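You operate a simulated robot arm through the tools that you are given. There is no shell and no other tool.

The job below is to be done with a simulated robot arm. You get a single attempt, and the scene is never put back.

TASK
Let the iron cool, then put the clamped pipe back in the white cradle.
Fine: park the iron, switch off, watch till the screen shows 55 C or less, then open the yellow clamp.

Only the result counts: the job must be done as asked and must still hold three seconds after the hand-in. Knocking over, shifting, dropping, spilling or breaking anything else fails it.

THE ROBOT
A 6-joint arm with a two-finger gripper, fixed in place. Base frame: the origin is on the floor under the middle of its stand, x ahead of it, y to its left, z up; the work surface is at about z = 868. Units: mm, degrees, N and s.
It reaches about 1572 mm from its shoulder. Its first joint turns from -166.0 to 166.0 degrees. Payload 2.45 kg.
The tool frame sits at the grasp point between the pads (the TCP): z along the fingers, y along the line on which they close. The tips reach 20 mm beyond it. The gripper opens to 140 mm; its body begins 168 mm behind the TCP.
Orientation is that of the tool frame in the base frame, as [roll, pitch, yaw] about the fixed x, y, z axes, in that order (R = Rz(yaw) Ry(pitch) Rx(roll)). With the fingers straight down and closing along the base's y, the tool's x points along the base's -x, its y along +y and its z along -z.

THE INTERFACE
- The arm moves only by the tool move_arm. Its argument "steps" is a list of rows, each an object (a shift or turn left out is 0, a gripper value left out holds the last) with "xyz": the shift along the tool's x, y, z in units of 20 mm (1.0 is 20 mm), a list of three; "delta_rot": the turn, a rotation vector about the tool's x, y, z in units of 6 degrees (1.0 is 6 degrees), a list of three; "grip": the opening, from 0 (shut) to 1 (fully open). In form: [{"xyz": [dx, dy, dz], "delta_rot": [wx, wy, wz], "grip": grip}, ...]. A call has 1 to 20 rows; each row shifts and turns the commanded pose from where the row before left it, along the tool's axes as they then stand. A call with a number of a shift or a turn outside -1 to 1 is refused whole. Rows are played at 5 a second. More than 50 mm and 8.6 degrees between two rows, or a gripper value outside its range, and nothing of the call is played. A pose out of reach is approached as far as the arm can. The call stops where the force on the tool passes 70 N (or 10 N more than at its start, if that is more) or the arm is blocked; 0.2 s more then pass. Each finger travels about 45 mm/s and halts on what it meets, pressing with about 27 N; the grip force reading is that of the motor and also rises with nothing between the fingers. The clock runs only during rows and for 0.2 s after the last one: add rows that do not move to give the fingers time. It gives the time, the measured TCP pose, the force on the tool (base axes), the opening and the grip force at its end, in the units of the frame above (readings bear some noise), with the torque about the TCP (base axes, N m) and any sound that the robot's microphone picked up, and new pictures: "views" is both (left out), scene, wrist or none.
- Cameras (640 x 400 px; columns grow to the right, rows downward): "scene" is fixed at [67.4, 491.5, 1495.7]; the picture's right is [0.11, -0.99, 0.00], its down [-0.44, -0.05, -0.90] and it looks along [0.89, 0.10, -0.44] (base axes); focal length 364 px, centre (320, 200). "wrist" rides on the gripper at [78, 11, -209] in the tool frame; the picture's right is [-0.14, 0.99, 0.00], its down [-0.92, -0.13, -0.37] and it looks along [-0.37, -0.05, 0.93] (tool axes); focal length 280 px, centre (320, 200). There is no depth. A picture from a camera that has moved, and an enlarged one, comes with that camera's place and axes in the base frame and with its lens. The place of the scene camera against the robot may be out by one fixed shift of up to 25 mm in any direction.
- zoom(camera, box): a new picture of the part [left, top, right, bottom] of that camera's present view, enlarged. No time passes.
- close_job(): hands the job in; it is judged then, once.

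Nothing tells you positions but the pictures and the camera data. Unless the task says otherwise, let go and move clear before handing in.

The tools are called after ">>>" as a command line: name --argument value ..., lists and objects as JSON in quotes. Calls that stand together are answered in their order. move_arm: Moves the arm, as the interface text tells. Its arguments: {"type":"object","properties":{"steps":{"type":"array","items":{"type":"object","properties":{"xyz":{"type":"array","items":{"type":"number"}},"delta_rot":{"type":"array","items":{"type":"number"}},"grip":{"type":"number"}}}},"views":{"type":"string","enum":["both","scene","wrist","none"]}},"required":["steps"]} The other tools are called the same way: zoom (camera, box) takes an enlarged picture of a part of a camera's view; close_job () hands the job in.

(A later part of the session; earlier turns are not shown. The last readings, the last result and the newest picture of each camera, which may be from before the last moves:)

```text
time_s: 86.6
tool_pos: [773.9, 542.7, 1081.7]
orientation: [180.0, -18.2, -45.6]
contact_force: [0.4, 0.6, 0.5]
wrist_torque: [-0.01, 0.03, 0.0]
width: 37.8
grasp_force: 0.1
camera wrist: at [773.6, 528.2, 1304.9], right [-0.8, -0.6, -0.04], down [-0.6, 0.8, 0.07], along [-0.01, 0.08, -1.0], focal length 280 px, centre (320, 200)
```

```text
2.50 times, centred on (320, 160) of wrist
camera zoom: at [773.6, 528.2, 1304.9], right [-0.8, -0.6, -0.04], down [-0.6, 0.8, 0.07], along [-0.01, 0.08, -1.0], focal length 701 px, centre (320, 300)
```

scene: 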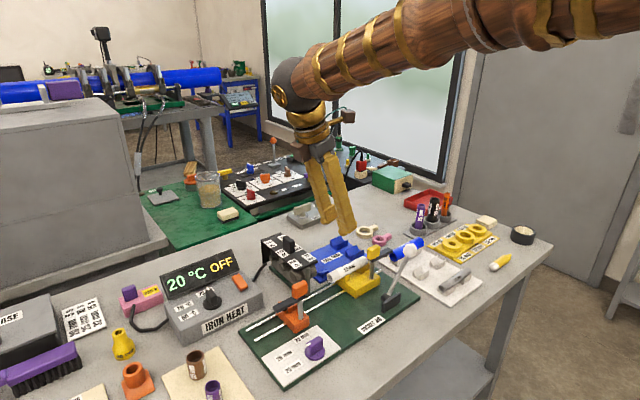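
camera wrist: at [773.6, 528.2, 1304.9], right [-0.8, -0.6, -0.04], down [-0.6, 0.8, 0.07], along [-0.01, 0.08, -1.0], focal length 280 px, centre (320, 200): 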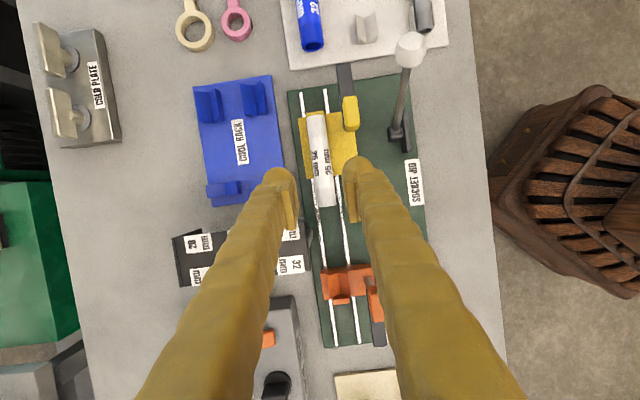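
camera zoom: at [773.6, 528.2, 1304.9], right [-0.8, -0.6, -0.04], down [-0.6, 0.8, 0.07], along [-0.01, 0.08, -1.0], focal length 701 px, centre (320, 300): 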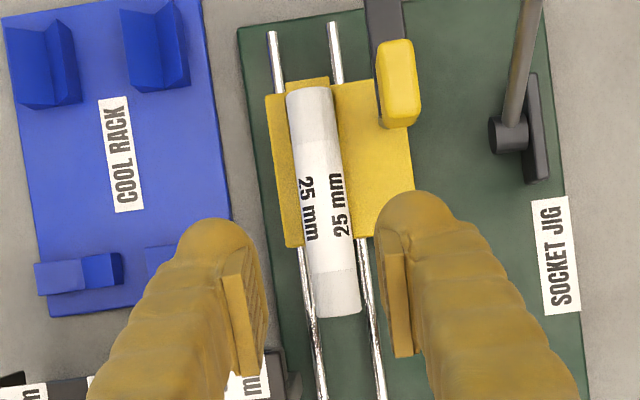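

Lined up over the pipe axis with the tips well short of the knob. Advancing along the leaning line, first 90 mm.

>>> move_arm --steps '[{"xyz": [0, 0, 0.9]}, {"xyz": [0, 0, 0.9]}, {"xyz": [0, 0, 0.9]}, {"xyz": [0, 0, 0.9]}, {"xyz": [0, 0, 0.9]}, {}]'

>>> zoom --camera "wrist" --box '[250, 100, 390, 230]'

>>> zoom --camera "scene" --box '[310, 220, 400, 310]'

```text
time_s: 88.0
tool_pos: [793.0, 522.2, 995.9]
orientation: [-180.0, -18.0, -45.5]
contact_force: [-0.1, 0.0, 0.2]
wrist_torque: [0.01, -0.01, 0.01]
width: 37.8
grasp_force: 0.0
camera wrist: at [793.0, 507.6, 1218.9], right [-0.8, -0.6, -0.04], down [-0.6, 0.8, 0.07], along [-0.01, 0.08, -1.0], focal length 280 px, centre (320, 200)
```

scene: 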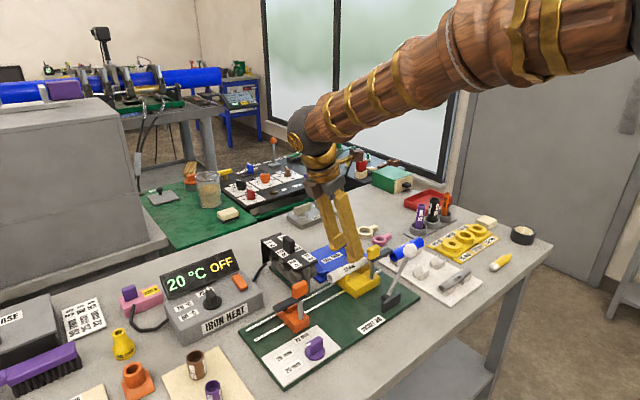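
wrist: 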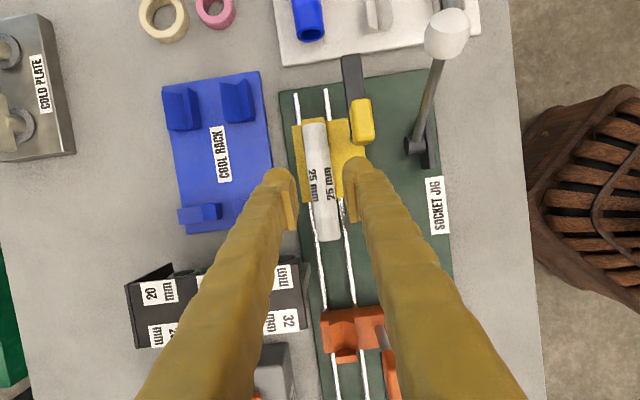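

```text
3.08 times, centred on (320, 165) of wrist
camera zoom: at [793.0, 507.6, 1218.9], right [-0.8, -0.6, -0.04], down [-0.6, 0.8, 0.07], along [-0.01, 0.08, -1.0], focal length 863 px, centre (320, 308)
```

zoom: 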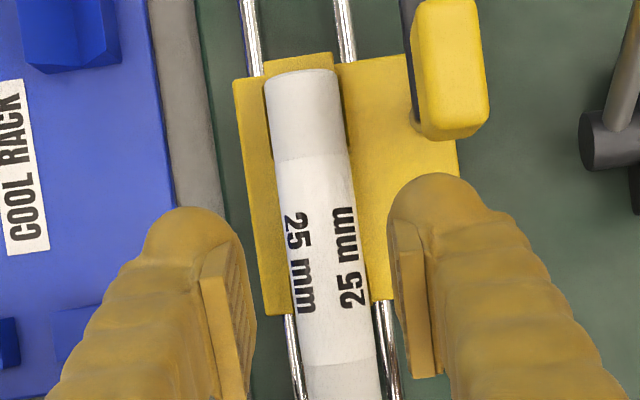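

```text
4.44 times, centred on (355, 265) of scene
camera zoom: at [67.4, 491.5, 1495.7], right [0.11, -0.99, 0.0], down [-0.44, -0.05, -0.9], along [0.89, 0.1, -0.44], focal length 1616 px, centre (164, -89)
```

zoom: 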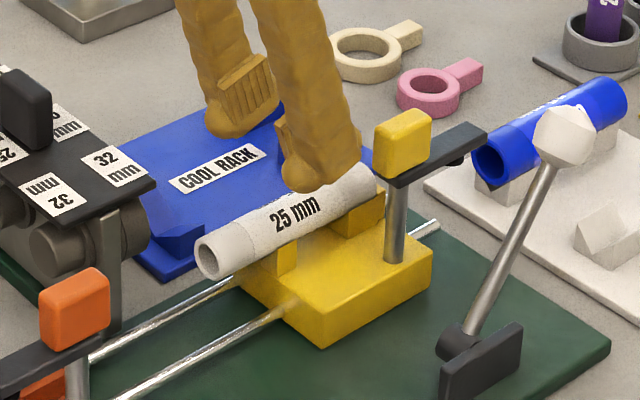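

About 9 mm clear of the knob. Advancing another 50 mm.

>>> move_arm --steps '[{"xyz": [0, 0, 0.5]}, {"xyz": [0, 0, 0.5]}, {"xyz": [0, 0, 0.5]}, {"xyz": [0, 0, 0.5]}, {"xyz": [0, 0, 0.4]}, {}]'

>>> zoom --camera "wrist" --box '[250, 100, 390, 230]'

>>> zoom --camera "scene" --box '[320, 225, 400, 305]'

```text
time_s: 89.4
tool_pos: [803.4, 512.1, 951.3]
orientation: [-180.0, -18.1, -45.5]
contact_force: [0.3, 0.8, -0.3]
wrist_torque: [-0.01, 0.0, -0.03]
width: 37.7
grasp_force: 0.2
camera wrist: at [803.2, 497.2, 1174.1], right [-0.8, -0.6, -0.04], down [-0.6, 0.8, 0.07], along [-0.01, 0.08, -1.0], focal length 280 px, centre (320, 200)
```

scene: 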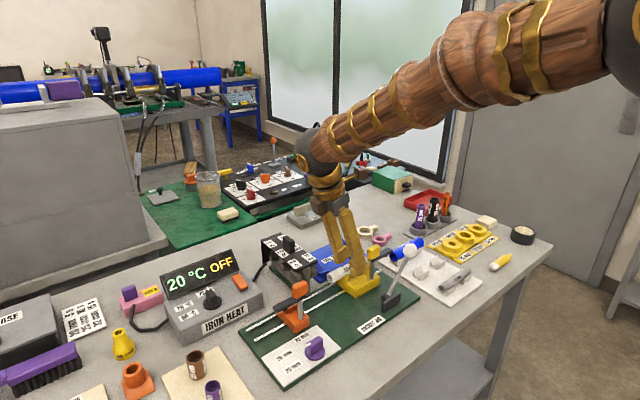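
wrist: 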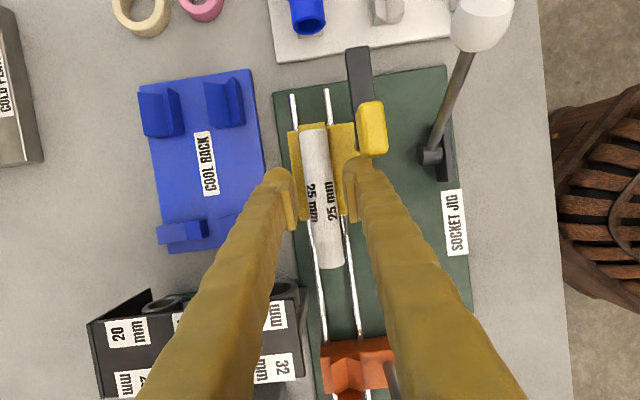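

```text
3.08 times, centred on (320, 165) of wrist
camera zoom: at [803.2, 497.2, 1174.1], right [-0.8, -0.6, -0.04], down [-0.6, 0.8, 0.07], along [-0.01, 0.08, -1.0], focal length 863 px, centre (320, 308)
```

zoom: 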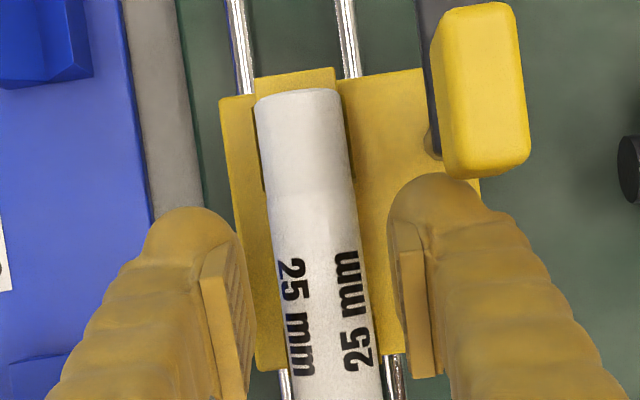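

```text
5.00 times, centred on (360, 265) of scene
camera zoom: at [67.4, 491.5, 1495.7], right [0.11, -0.99, 0.0], down [-0.44, -0.05, -0.9], along [0.89, 0.1, -0.44], focal length 1818 px, centre (120, -125)
```

zoom: 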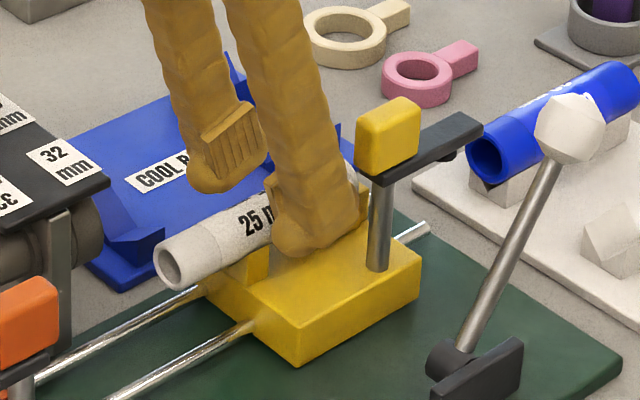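

The pipe is centred between the pads to within about 1 mm. I'll narrow the opening slightly to 33 mm for more room beside the post, and ease in the last 21 mm in small steps.

>>> move_arm --steps '[{"grip": 0.236}, {"grip": 0.236}, {"xyz": [0, 0, 0.2]}, {"xyz": [0, 0, 0.2]}, {"xyz": [0, 0, 0.2]}, {}]'

>>> zoom --camera "wrist" --box '[260, 110, 390, 230]'

>>> zoom --camera "scene" --box '[320, 225, 400, 305]'

```text
time_s: 90.8
tool_pos: [806.4, 508.8, 938.6]
orientation: [-179.9, -18.0, -45.5]
contact_force: [0.0, 0.1, 0.0]
wrist_torque: [-0.01, 0.0, -0.02]
width: 33.1
grasp_force: 0.2
camera wrist: at [806.0, 494.5, 1162.4], right [-0.8, -0.6, -0.04], down [-0.6, 0.8, 0.07], along [-0.01, 0.08, -1.0], focal length 280 px, centre (320, 200)
```

scene: 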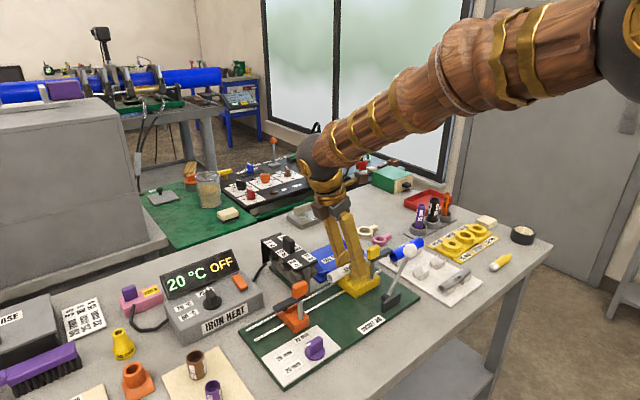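
wrist: 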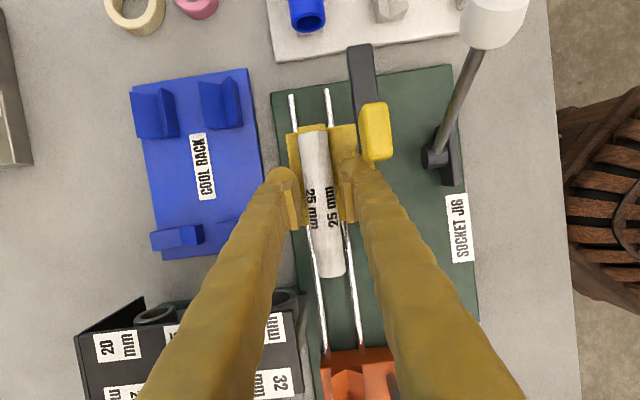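

```text
3.33 times, centred on (325, 170) of wrist
camera zoom: at [806.0, 494.5, 1162.4], right [-0.8, -0.6, -0.04], down [-0.6, 0.8, 0.07], along [-0.01, 0.08, -1.0], focal length 935 px, centre (303, 300)
```

zoom: 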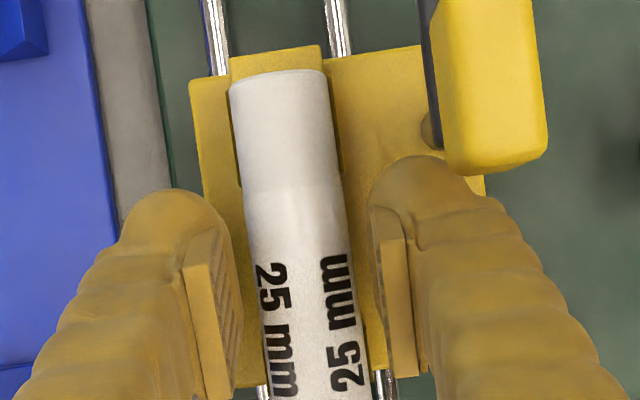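

```text
5.00 times, centred on (360, 265) of scene
camera zoom: at [67.4, 491.5, 1495.7], right [0.11, -0.99, 0.0], down [-0.44, -0.05, -0.9], along [0.89, 0.1, -0.44], focal length 1818 px, centre (120, -125)
```

zoom: 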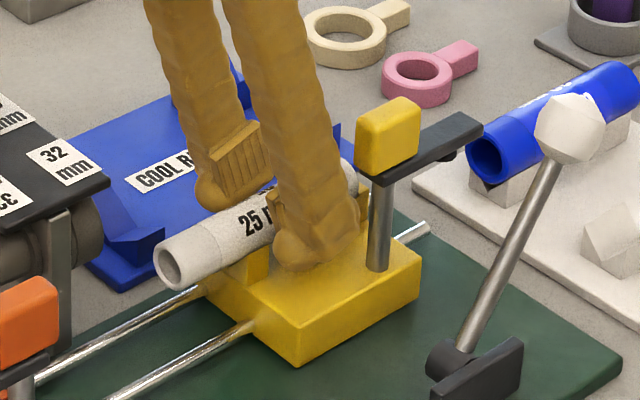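

No contact so far. A further 7 mm brings the pipe to the right height between the fingers.

>>> move_arm --steps '[{"xyz": [0, 0, 0.12]}, {"xyz": [0, 0, 0.12]}, {"xyz": [0, 0, 0.12]}, {}]' --views "none"

>>> zoom --camera "scene" --box '[320, 225, 400, 305]'

>>> zoom --camera "wrist" --box '[260, 110, 390, 230]'

```text
time_s: 91.8
tool_pos: [808.6, 507.6, 933.3]
orientation: [-179.9, -18.0, -45.5]
contact_force: [0.0, 0.2, 1.0]
wrist_torque: [-0.03, 0.0, -0.04]
width: 32.8
grasp_force: 0.1
```

```text
5.00 times, centred on (360, 265) of scene
camera zoom: at [67.4, 491.5, 1495.7], right [0.11, -0.99, 0.0], down [-0.44, -0.05, -0.9], along [0.89, 0.1, -0.44], focal length 1818 px, centre (120, -125)
```

zoom: 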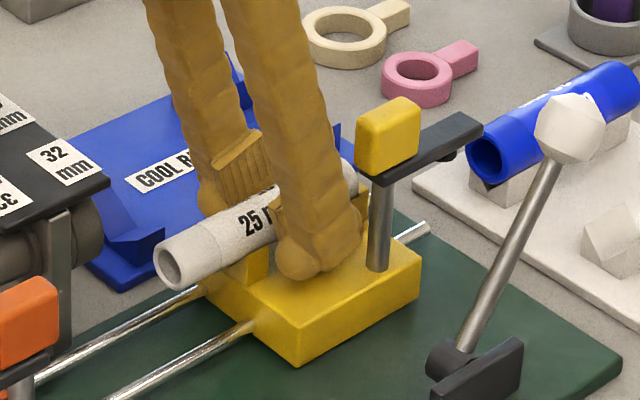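

```text
3.33 times, centred on (325, 170) of wrist
camera zoom: at [807.7, 493.2, 1155.6], right [-0.8, -0.6, -0.04], down [-0.6, 0.8, 0.07], along [-0.01, 0.08, -1.0], focal length 935 px, centre (303, 300)
```

zoom: 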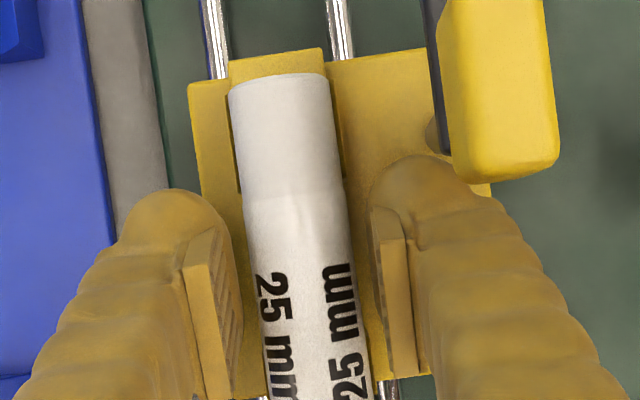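

The fingers are around the pipe with no contact below. Closing gently and checking the width.

>>> move_arm --steps '[{"xyz": [0, 0, 0.05]}, {"grip": 0.0}, {"grip": 0.0}, {"grip": 0.0}, {"grip": 0.0}, {"grip": 0.0}]'

>>> zoom --camera "scene" --box '[320, 225, 400, 305]'

>>> zoom --camera "wrist" --box '[260, 110, 390, 230]'

```text
time_s: 93.2
tool_pos: [808.1, 507.9, 932.1]
orientation: [180.0, -18.0, -45.5]
contact_force: [1.0, 0.4, 1.0]
wrist_torque: [-0.01, -0.08, 0.03]
width: 23.0
grasp_force: 27.2
camera wrist: at [807.6, 493.0, 1154.7], right [-0.8, -0.6, -0.04], down [-0.6, 0.8, 0.07], along [-0.01, 0.08, -1.0], focal length 280 px, centre (320, 200)
```

scene: 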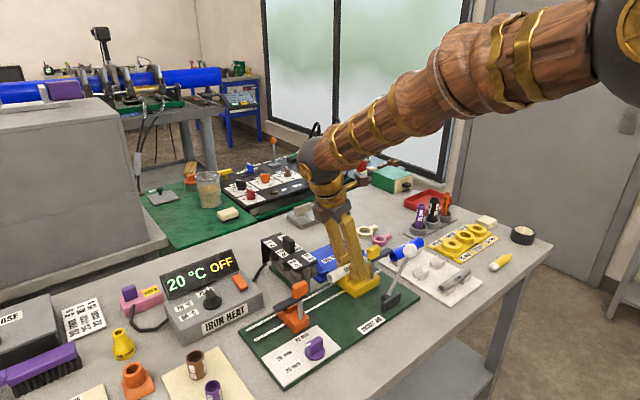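
wrist: 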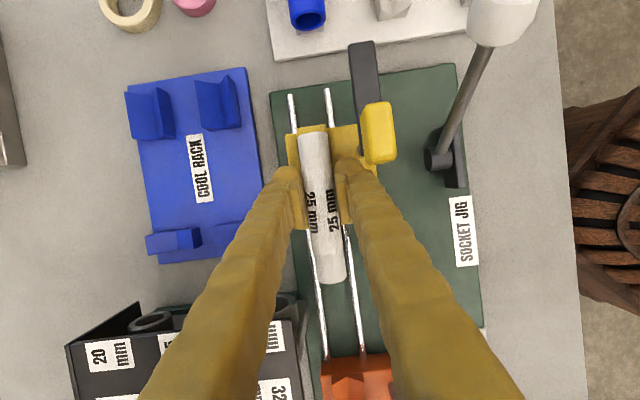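

```text
5.00 times, centred on (360, 265) of scene
camera zoom: at [67.4, 491.5, 1495.7], right [0.11, -0.99, 0.0], down [-0.44, -0.05, -0.9], along [0.89, 0.1, -0.44], focal length 1818 px, centre (120, -125)
```

zoom: 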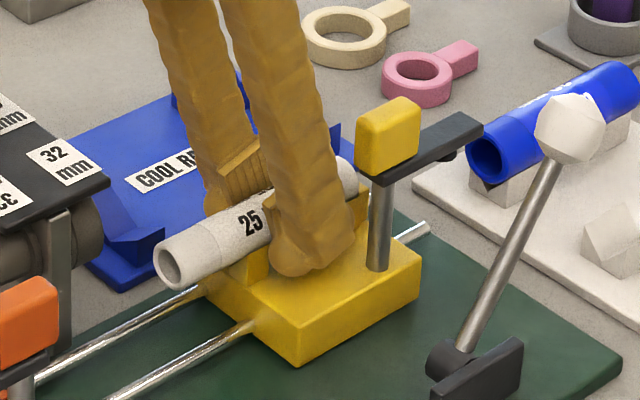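

```text
3.33 times, centred on (325, 170) of wrist
camera zoom: at [807.6, 493.0, 1154.7], right [-0.8, -0.6, -0.04], down [-0.6, 0.8, 0.07], along [-0.01, 0.08, -1.0], focal length 935 px, centre (303, 300)
```

zoom: 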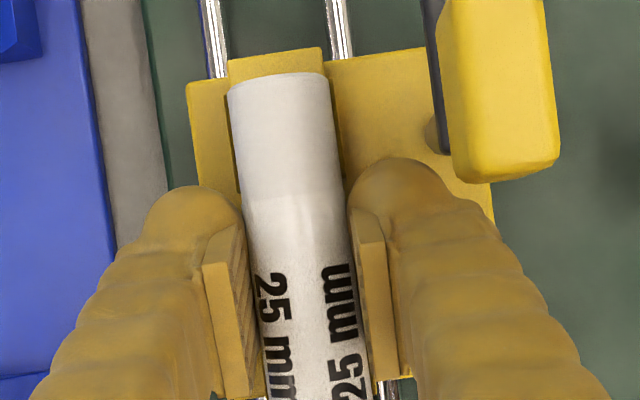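

The grip settled at 23 mm on the 25 mm pipe, cradled between the pads' lower edges and the rounded tips. I'll back off a few millimetres along the same line to check that the pipe comes along.

>>> move_arm --steps '[{"xyz": [0, 0, -0.15], "grip": 0.0}, {"xyz": [0, 0, -0.2]}, {"xyz": [0, 0, -0.25]}, {}]'

>>> zoom --camera "scene" --box '[320, 225, 400, 305]'

>>> zoom --camera "wrist" --box '[260, 110, 390, 230]'

```text
time_s: 94.2
tool_pos: [804.8, 509.3, 943.9]
orientation: [180.0, -18.0, -45.5]
contact_force: [-0.3, -0.4, -0.4]
wrist_torque: [0.01, -0.01, 0.0]
width: 23.0
grasp_force: 26.8
camera wrist: at [805.0, 495.5, 1166.2], right [-0.8, -0.6, -0.04], down [-0.6, 0.8, 0.07], along [-0.01, 0.08, -1.0], focal length 280 px, centre (320, 200)
```

scene: 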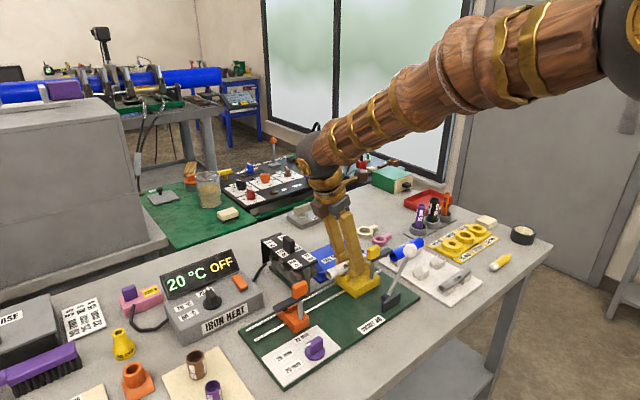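
wrist: 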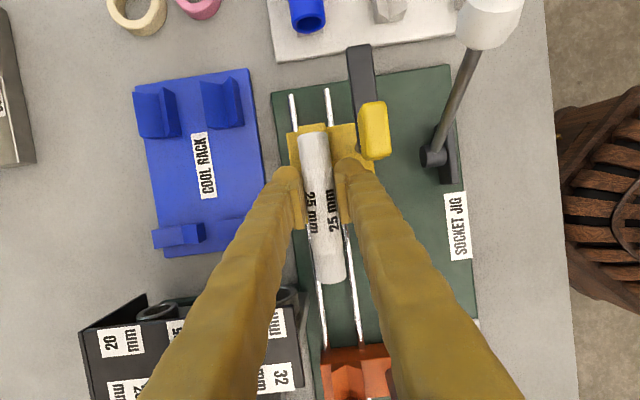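

```text
5.00 times, centred on (360, 265) of scene
camera zoom: at [67.4, 491.5, 1495.7], right [0.11, -0.99, 0.0], down [-0.44, -0.05, -0.9], along [0.89, 0.1, -0.44], focal length 1818 px, centre (120, -125)
```

zoom: 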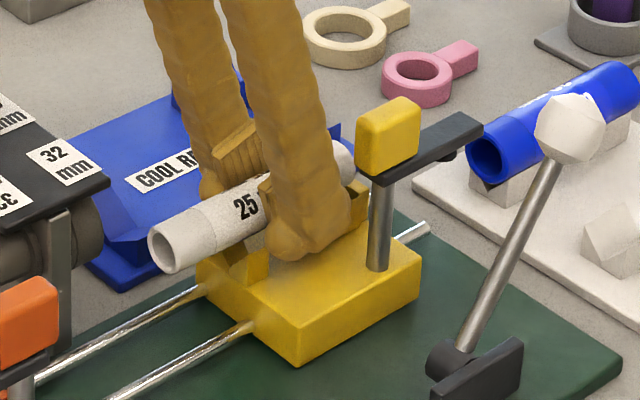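

```text
3.33 times, centred on (325, 170) of wrist
camera zoom: at [805.0, 495.5, 1166.2], right [-0.8, -0.6, -0.04], down [-0.6, 0.8, 0.07], along [-0.01, 0.08, -1.0], focal length 935 px, centre (303, 300)
```

zoom: 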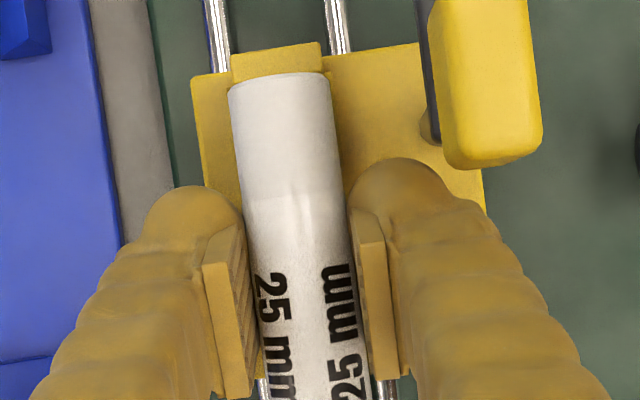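

The pipe is held firmly and lifts with the gripper. I'll back out along the leaning line until it's clear of the knob, then rise.

>>> move_arm --steps '[{"xyz": [0, 0, -0.5], "grip": 0.0}, {"xyz": [0, 0, -0.6]}, {"xyz": [0, 0, -0.7]}, {"xyz": [0, 0, -0.7]}, {"xyz": [0, 0, -0.7]}, {"xyz": [0, 0, -0.7]}, {"xyz": [0, 0, -0.8]}, {"xyz": [0, 0, -0.8]}, {"xyz": [0.2, 0, -0.62]}, {"xyz": [0.2, 0, -0.62]}, {"xyz": [0.2, 0, -0.62]}, {}]'

>>> zoom --camera "scene" --box '[310, 200, 430, 300]'

>>> zoom --camera "wrist" --box '[240, 90, 400, 240]'

```text
time_s: 96.8
tool_pos: [780.2, 535.5, 1087.2]
orientation: [180.0, -18.0, -45.7]
contact_force: [0.6, -0.5, -0.1]
wrist_torque: [-0.03, 0.04, 0.02]
width: 22.8
grasp_force: 27.3
camera wrist: at [781.2, 519.8, 1310.4], right [-0.8, -0.6, -0.04], down [-0.6, 0.8, 0.07], along [-0.01, 0.08, -1.0], focal length 280 px, centre (320, 200)
```

scene: 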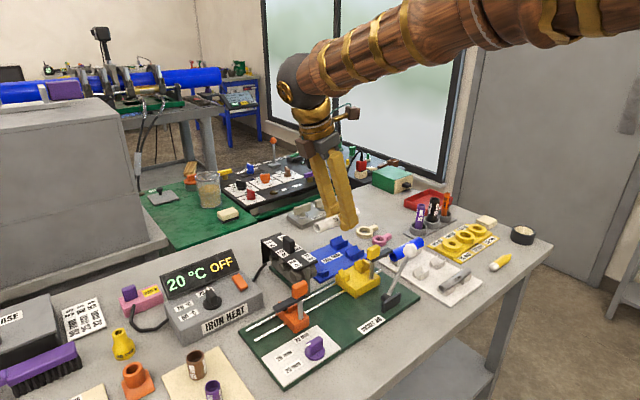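
wrist: 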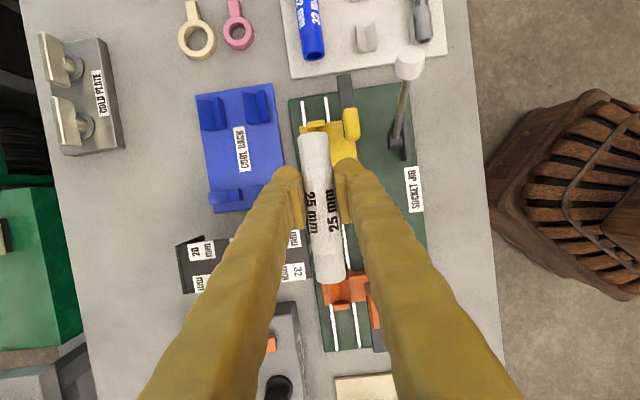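

```text
4.00 times, centred on (370, 250) of scene
camera zoom: at [67.4, 491.5, 1495.7], right [0.11, -0.99, 0.0], down [-0.44, -0.05, -0.9], along [0.89, 0.1, -0.44], focal length 1455 px, centre (120, 0)
```

zoom: 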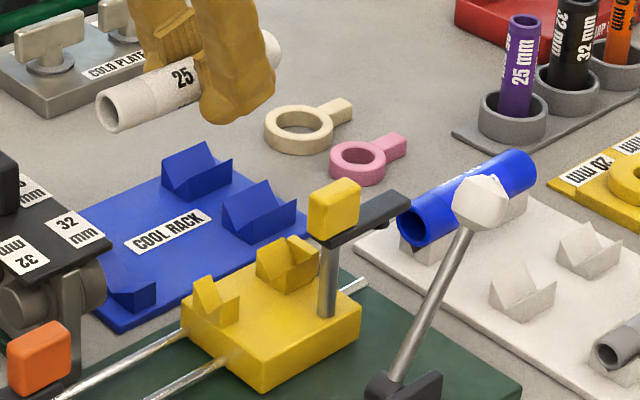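

```text
2.67 times, centred on (320, 165) of wrist
camera zoom: at [781.2, 519.8, 1310.4], right [-0.8, -0.6, -0.04], down [-0.6, 0.8, 0.07], along [-0.01, 0.08, -1.0], focal length 748 px, centre (320, 293)
```

zoom: 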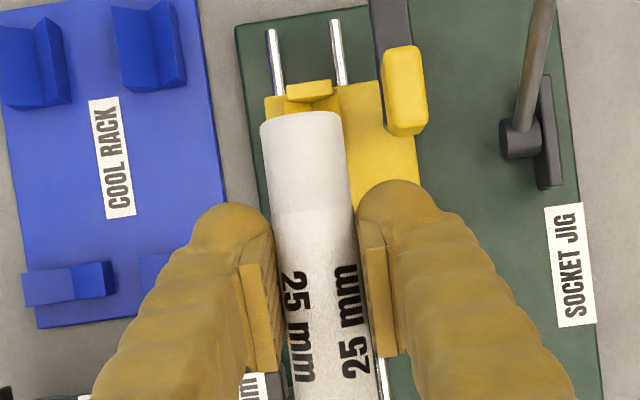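

The pipe is securely held and clear. Now I'll carry it across, level at z≈1088, to above the middle cradle slot.

>>> move_arm --steps '[{"xyz": [0.919, 0.336, 0.2988], "grip": 0.0}, {"xyz": [0.919, 0.336, 0.2988]}, {"xyz": [0.919, 0.336, 0.2988]}, {"xyz": [0.919, 0.336, 0.2988]}, {"xyz": [0.919, 0.336, 0.2988]}, {"xyz": [0.919, 0.336, 0.2988]}, {"xyz": [0.919, 0.336, 0.2988]}, {"xyz": [0.919, 0.336, 0.2988]}, {"xyz": [0.919, 0.336, 0.2988]}, {"xyz": [0.919, 0.336, 0.2988]}, {"xyz": [0.919, 0.336, 0.2988]}, {"xyz": [0.919, 0.336, 0.2988]}, {"xyz": [0.919, 0.336, 0.2988]}, {}, {}]'

>>> zoom --camera "wrist" --box '[240, 60, 410, 260]'

>>> zoom --camera "scene" --box '[370, 190, 500, 310]'

```text
time_s: 100.0
tool_pos: [896.3, 292.9, 1086.1]
orientation: [180.0, -18.0, -45.5]
contact_force: [-1.1, 0.3, -0.5]
wrist_torque: [0.0, 0.01, 0.0]
width: 23.0
grasp_force: 27.3
camera wrist: at [895.3, 279.0, 1309.8], right [-0.8, -0.6, -0.04], down [-0.6, 0.8, 0.07], along [-0.01, 0.08, -1.0], focal length 280 px, centre (320, 200)
```

scene: 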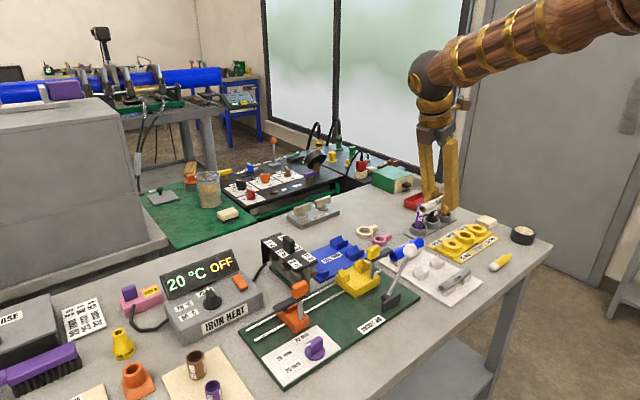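
wrist: 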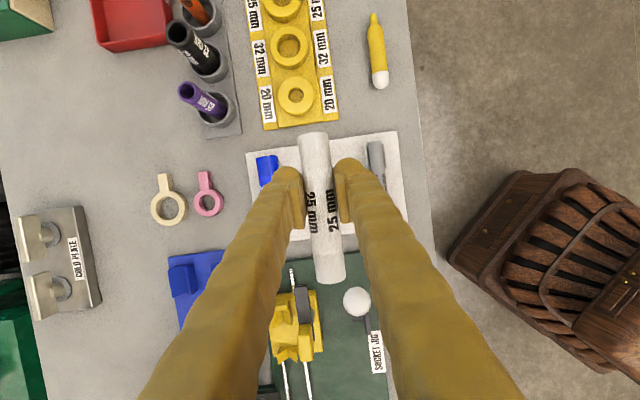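

```text
2.00 times, centred on (325, 160) of wrist
camera zoom: at [895.3, 279.0, 1309.8], right [-0.8, -0.6, -0.04], down [-0.6, 0.8, 0.07], along [-0.01, 0.08, -1.0], focal length 561 px, centre (310, 280)
```

zoom: 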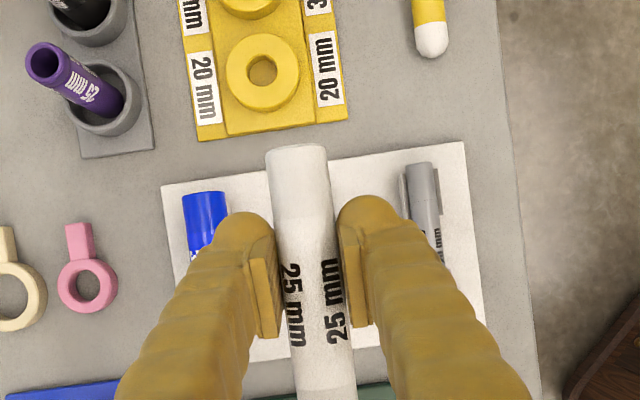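

```text
3.33 times, centred on (435, 250) of scene
camera zoom: at [67.4, 491.5, 1495.7], right [0.11, -0.99, 0.0], down [-0.44, -0.05, -0.9], along [0.89, 0.1, -0.44], focal length 1212 px, centre (-63, 33)
```

zoom: 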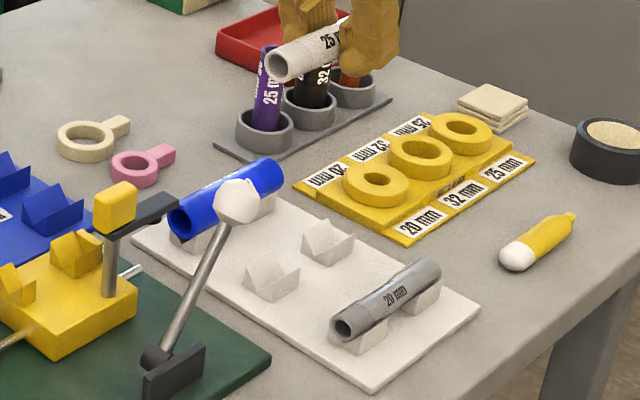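

The pipe is over the middle slot. I'll take a fresh position reading to average out noise before lowering.

>>> move_arm --steps '[{"grip": 0.0}]' --views "none"

>>> move_arm --steps '[{"grip": 0.0}]' --views "none"

>>> move_arm --steps '[{"grip": 0.0}]' --views "none"

```text
time_s: 100.4
tool_pos: [896.0, 293.8, 1086.8]
orientation: [-180.0, -18.0, -45.5]
contact_force: [-0.2, 0.2, -0.1]
wrist_torque: [0.01, 0.02, 0.05]
width: 22.9
grasp_force: 26.9
```

```text
time_s: 100.8
tool_pos: [896.0, 293.4, 1085.9]
orientation: [-179.9, -18.0, -45.5]
contact_force: [0.1, 0.8, -1.4]
wrist_torque: [-0.03, 0.0, 0.01]
width: 23.0
grasp_force: 27.3
```

```text
time_s: 101.2
tool_pos: [894.9, 294.2, 1085.6]
orientation: [179.9, -18.0, -45.5]
contact_force: [-0.5, 0.0, -0.2]
wrist_torque: [-0.03, -0.03, 0.02]
width: 23.0
grasp_force: 26.6
```

Averaged position: I'm about 2.4 mm too far along and 0.7 mm off sideways. I'll correct that and lower straight down to a check height.

>>> move_arm --steps '[{"xyz": [-0.114, 0.036, -0.037], "grip": 0.0}, {"xyz": [-0.278, 0, 0.856]}, {"xyz": [-0.278, 0, 0.856]}, {"xyz": [-0.278, 0, 0.856]}, {"xyz": [-0.278, 0, 0.856]}, {"xyz": [-0.278, 0, 0.856]}, {"xyz": [-0.278, 0, 0.856]}, {"xyz": [-0.278, 0, 0.856]}, {}]'

>>> zoom --camera "wrist" --box '[240, 80, 400, 280]'

>>> zoom --camera "scene" --box '[380, 210, 480, 310]'

```text
time_s: 103.2
tool_pos: [892.6, 294.8, 961.7]
orientation: [180.0, -18.0, -45.5]
contact_force: [0.9, -0.8, -0.4]
wrist_torque: [-0.02, -0.01, -0.01]
width: 22.8
grasp_force: 27.2
camera wrist: at [893.2, 280.5, 1184.2], right [-0.8, -0.6, -0.04], down [-0.6, 0.8, 0.07], along [-0.01, 0.08, -1.0], focal length 280 px, centre (320, 200)
```

scene: 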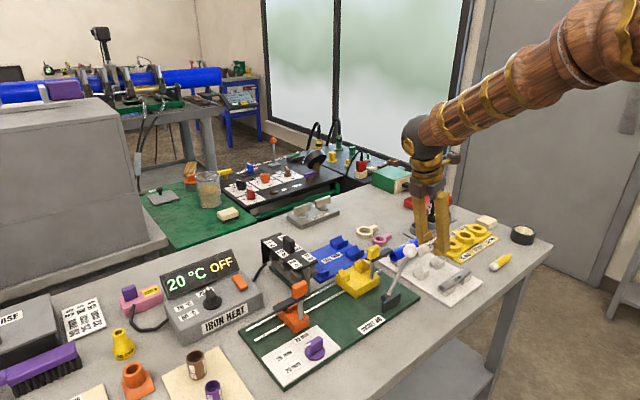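
wrist: 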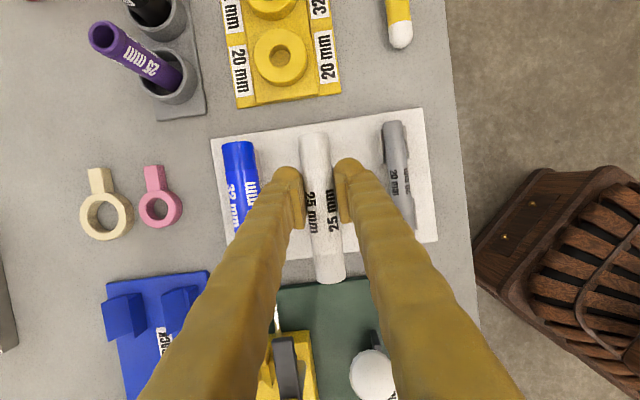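

```text
2.00 times, centred on (320, 180) of wrist
camera zoom: at [893.2, 280.5, 1184.2], right [-0.8, -0.6, -0.04], down [-0.6, 0.8, 0.07], along [-0.01, 0.08, -1.0], focal length 561 px, centre (320, 240)
```

zoom: 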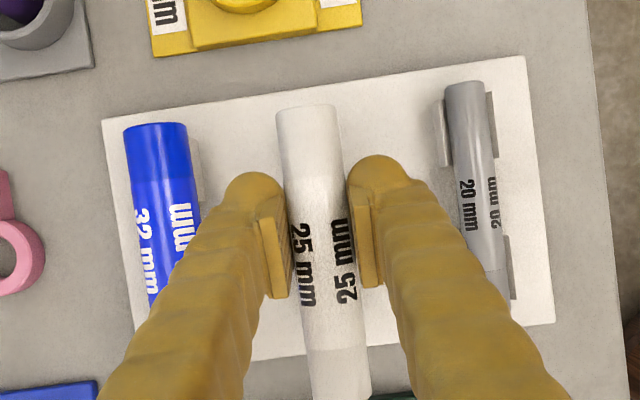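

```text
4.00 times, centred on (430, 260) of scene
camera zoom: at [67.4, 491.5, 1495.7], right [0.11, -0.99, 0.0], down [-0.44, -0.05, -0.9], along [0.89, 0.1, -0.44], focal length 1455 px, centre (-120, -40)
```

zoom: 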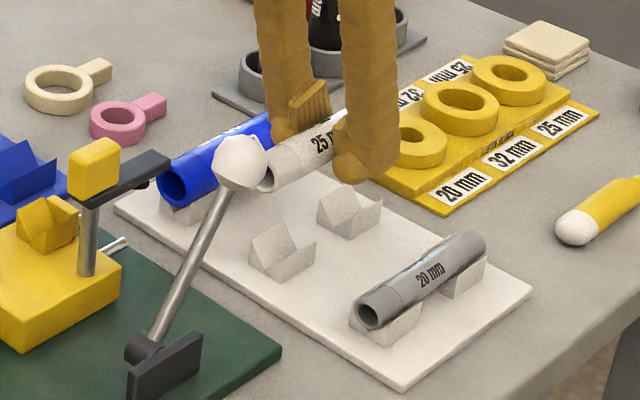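

The pipe is parallel with its neighbours and over the slot. Lowering further to about 20 mm above the expected seat.

>>> move_arm --steps '[{"xyz": [-0.2163, 0, 0.6657], "grip": 0.0}, {"xyz": [-0.2163, 0, 0.6657]}, {"xyz": [-0.2163, 0, 0.6657]}, {}]'

>>> zoom --camera "scene" --box '[390, 220, 480, 300]'

>>> zoom --camera "wrist" --box '[240, 100, 400, 260]'

```text
time_s: 104.2
tool_pos: [893.1, 295.1, 919.0]
orientation: [-180.0, -18.0, -45.5]
contact_force: [-0.6, 0.3, -0.4]
wrist_torque: [0.02, -0.03, 0.02]
width: 22.8
grasp_force: 26.6
camera wrist: at [892.8, 280.8, 1142.2], right [-0.8, -0.6, -0.04], down [-0.6, 0.8, 0.07], along [-0.01, 0.08, -1.0], focal length 280 px, centre (320, 200)
```

scene: 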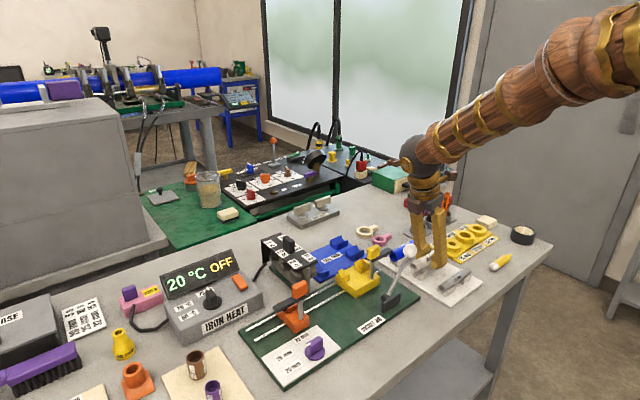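
wrist: 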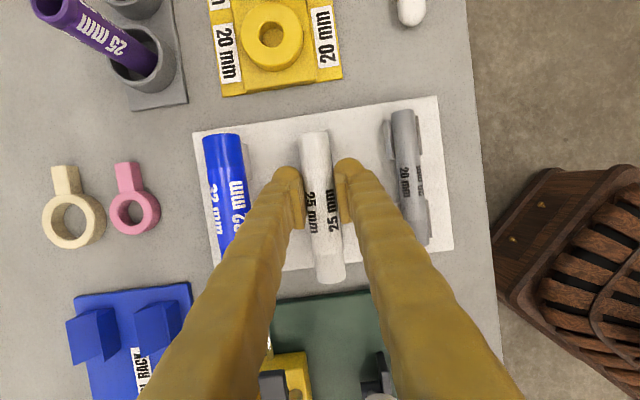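

```text
5.00 times, centred on (435, 260) of scene
camera zoom: at [67.4, 491.5, 1495.7], right [0.11, -0.99, 0.0], down [-0.44, -0.05, -0.9], along [0.89, 0.1, -0.44], focal length 1818 px, centre (-255, -100)
```

zoom: 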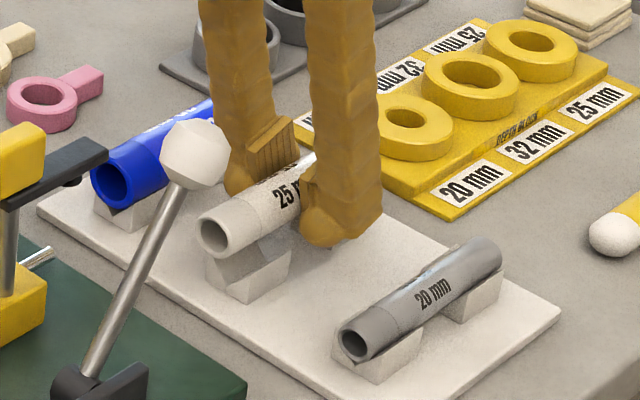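

```text
2.50 times, centred on (320, 180) of wrist
camera zoom: at [892.8, 280.8, 1142.2], right [-0.8, -0.6, -0.04], down [-0.6, 0.8, 0.07], along [-0.01, 0.08, -1.0], focal length 701 px, centre (320, 250)
```

zoom: 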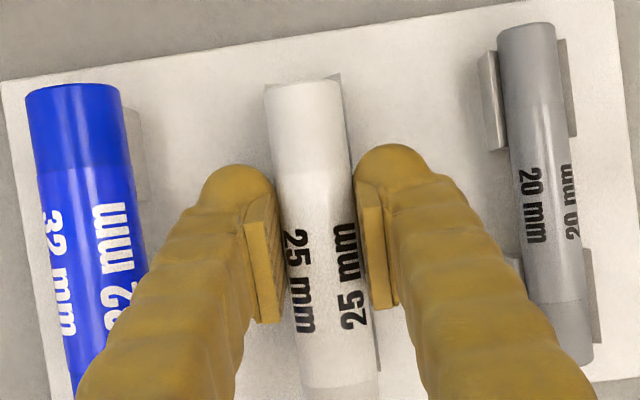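

The pipe is right above both V blocks and aligned within about 1 mm. Lowering in small steps and watching the vertical force for contact.

>>> move_arm --steps '[{"xyz": [-0.0618, 0, 0.1902], "grip": 0.0}, {"xyz": [-0.0618, 0, 0.1902]}, {"xyz": [-0.0309, 0, 0.0951]}, {}]' --views "none"

>>> zoom --camera "scene" --box '[400, 230, 470, 290]'

```text
time_s: 105.2
tool_pos: [892.9, 295.4, 908.8]
orientation: [180.0, -17.9, -45.5]
contact_force: [0.1, -0.3, -0.3]
wrist_torque: [-0.03, 0.03, -0.03]
width: 22.9
grasp_force: 27.1
```

```text
6.67 times, centred on (435, 260) of scene
camera zoom: at [67.4, 491.5, 1495.7], right [0.11, -0.99, 0.0], down [-0.44, -0.05, -0.9], along [0.89, 0.1, -0.44], focal length 2424 px, centre (-447, -200)
```

zoom: 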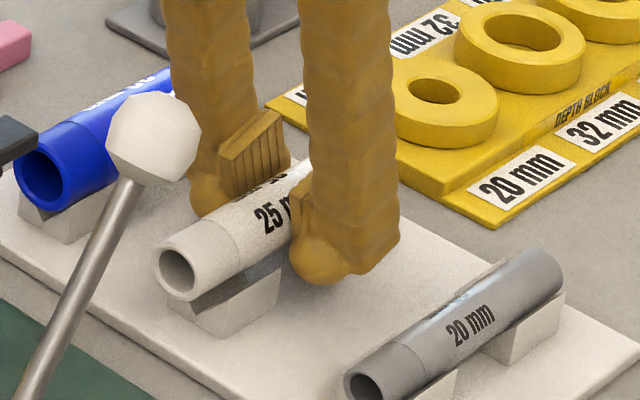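

>>> move_arm --steps '[{"xyz": [-0.0309, 0, 0.0951], "grip": 0.0}, {"xyz": [-0.0309, 0, 0.0951]}, {}]' --views "none"

>>> zoom --camera "scene" --box '[400, 230, 470, 290]'

```text
time_s: 106.0
tool_pos: [893.2, 295.1, 903.2]
orientation: [-179.9, -18.1, -45.5]
contact_force: [-0.5, 0.0, -0.1]
wrist_torque: [0.01, -0.01, -0.03]
width: 23.1
grasp_force: 26.6
```

```text
6.67 times, centred on (435, 260) of scene
camera zoom: at [67.4, 491.5, 1495.7], right [0.11, -0.99, 0.0], down [-0.44, -0.05, -0.9], along [0.89, 0.1, -0.44], focal length 2424 px, centre (-447, -200)
```

zoom: 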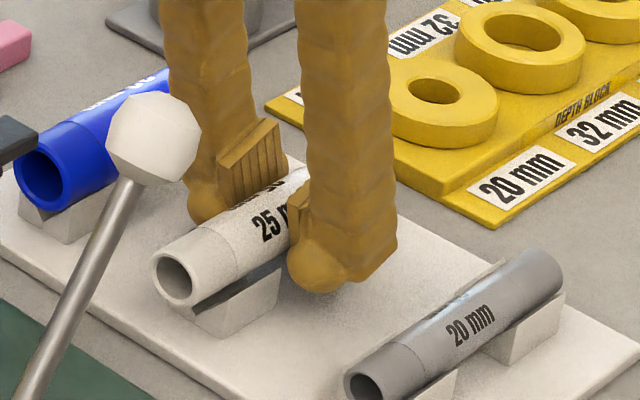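

>>> move_arm --steps '[{"xyz": [-0.0155, 0, 0.0476], "grip": 0.0}, {"xyz": [-0.0155, 0, 0.0476]}, {}]' --views "none"

>>> zoom --camera "scene" --box '[400, 230, 470, 290]'

```text
time_s: 106.8
tool_pos: [892.0, 295.3, 902.7]
orientation: [-180.0, -18.1, -45.5]
contact_force: [0.1, 0.9, 0.5]
wrist_torque: [0.03, -0.02, -0.02]
width: 23.0
grasp_force: 27.4
```

```text
6.67 times, centred on (435, 260) of scene
camera zoom: at [67.4, 491.5, 1495.7], right [0.11, -0.99, 0.0], down [-0.44, -0.05, -0.9], along [0.89, 0.1, -0.44], focal length 2424 px, centre (-447, -200)
```

zoom: 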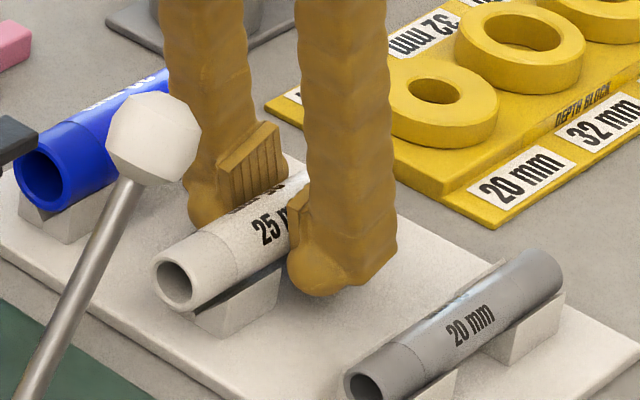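

>>> move_arm --steps '[{"xyz": [-0.0155, 0, 0.0476], "grip": 0.0}, {"xyz": [-0.0155, 0, 0.0476]}, {}]' --views "none"

>>> zoom --camera "scene" --box '[400, 230, 470, 290]'

```text
time_s: 107.6
tool_pos: [893.8, 295.5, 899.6]
orientation: [180.0, -18.0, -45.4]
contact_force: [-0.1, 0.1, -0.1]
wrist_torque: [0.02, 0.01, 0.01]
width: 22.9
grasp_force: 27.0
```

```text
6.67 times, centred on (435, 260) of scene
camera zoom: at [67.4, 491.5, 1495.7], right [0.11, -0.99, 0.0], down [-0.44, -0.05, -0.9], along [0.89, 0.1, -0.44], focal length 2424 px, centre (-447, -200)
```

zoom: 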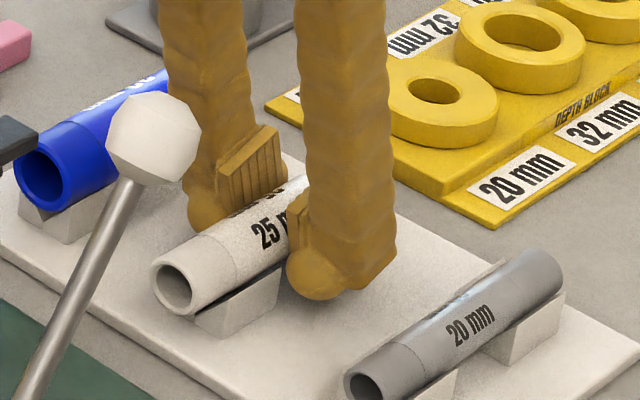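

>>> move_arm --steps '[{"xyz": [-0.0155, 0, 0.0476], "grip": 0.0}, {}]' --views "none"

>>> move_arm --steps '[{"xyz": [-0.0155, 0, 0.0476], "grip": 0.0}, {}]' --views "none"

>>> zoom --camera "scene" --box '[410, 240, 460, 285]'

```text
time_s: 108.2
tool_pos: [892.7, 293.7, 899.2]
orientation: [179.9, -18.1, -45.4]
contact_force: [0.4, -0.1, -0.5]
wrist_torque: [0.01, -0.01, -0.03]
width: 22.9
grasp_force: 27.2
```

```text
time_s: 108.8
tool_pos: [894.6, 293.0, 898.0]
orientation: [180.0, -18.0, -45.6]
contact_force: [-1.5, -1.2, 5.0]
wrist_torque: [0.11, 0.1, 0.14]
width: 22.8
grasp_force: 27.6
```

```text
8.89 times, centred on (435, 262) of scene
camera zoom: at [67.4, 491.5, 1495.7], right [0.11, -0.99, 0.0], down [-0.44, -0.05, -0.9], along [0.89, 0.1, -0.44], focal length 3232 px, centre (-702, -356)
```

zoom: 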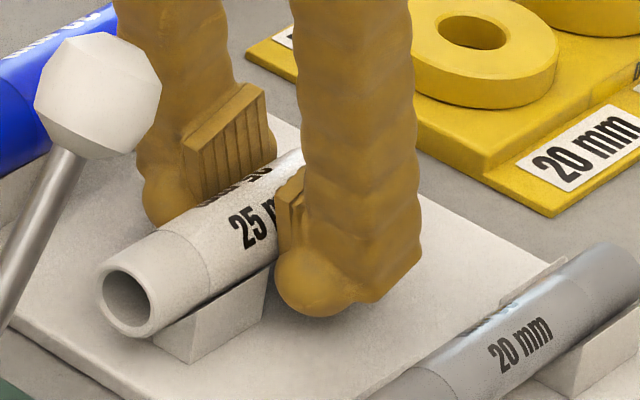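

Contact registered (about 5 N) with the pipe seated in the V blocks. Opening the gripper slowly to release it.

>>> move_arm --steps '[{"grip": 0.17}, {"grip": 0.18}, {"grip": 0.2}, {"grip": 0.24}, {"grip": 0.28}, {"grip": 0.28}, {"grip": 0.28}]'

>>> zoom --camera "scene" --box '[410, 240, 460, 285]'

>>> zoom --camera "wrist" --box '[240, 90, 400, 260]'

```text
time_s: 110.4
tool_pos: [893.6, 295.7, 898.4]
orientation: [-179.9, -18.1, -45.6]
contact_force: [0.5, -0.6, 0.0]
wrist_torque: [0.03, 0.01, -0.01]
width: 39.2
grasp_force: 0.1
camera wrist: at [893.2, 280.5, 1121.5], right [-0.8, -0.6, -0.04], down [-0.6, 0.8, 0.07], along [-0.01, 0.08, -1.0], focal length 280 px, centre (320, 200)
```

scene: 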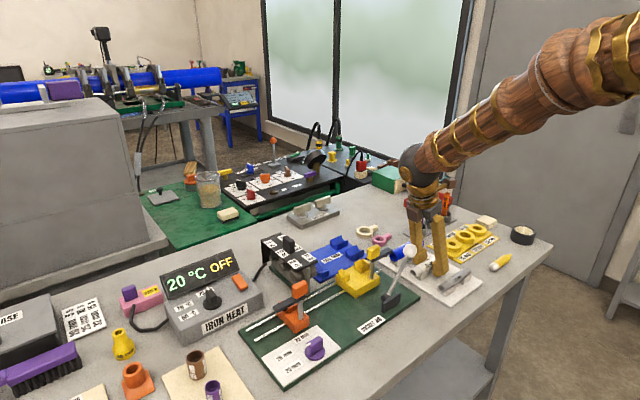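
wrist: 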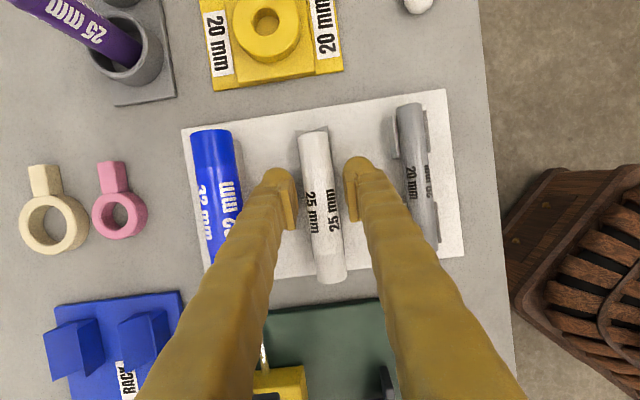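

```text
8.89 times, centred on (435, 262) of scene
camera zoom: at [67.4, 491.5, 1495.7], right [0.11, -0.99, 0.0], down [-0.44, -0.05, -0.9], along [0.89, 0.1, -0.44], focal length 3232 px, centre (-702, -356)
```

zoom: 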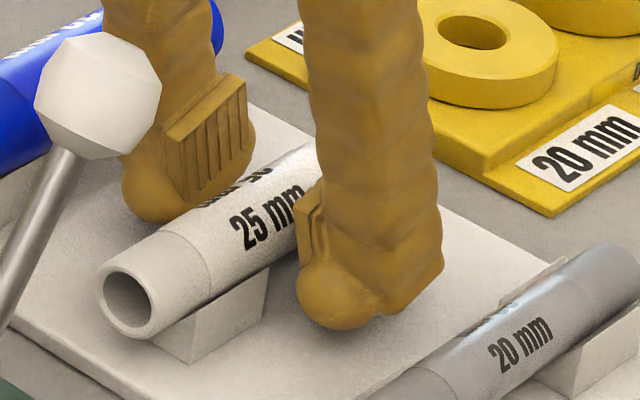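

```text
2.35 times, centred on (320, 175) of wrist
camera zoom: at [893.2, 280.5, 1121.5], right [-0.8, -0.6, -0.04], down [-0.6, 0.8, 0.07], along [-0.01, 0.08, -1.0], focal length 660 px, centre (320, 259)
```

zoom: 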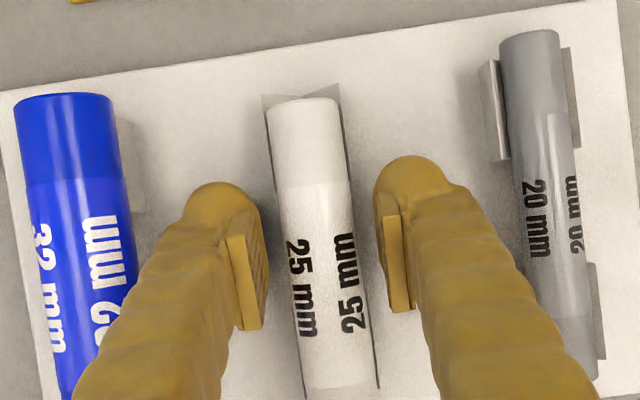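

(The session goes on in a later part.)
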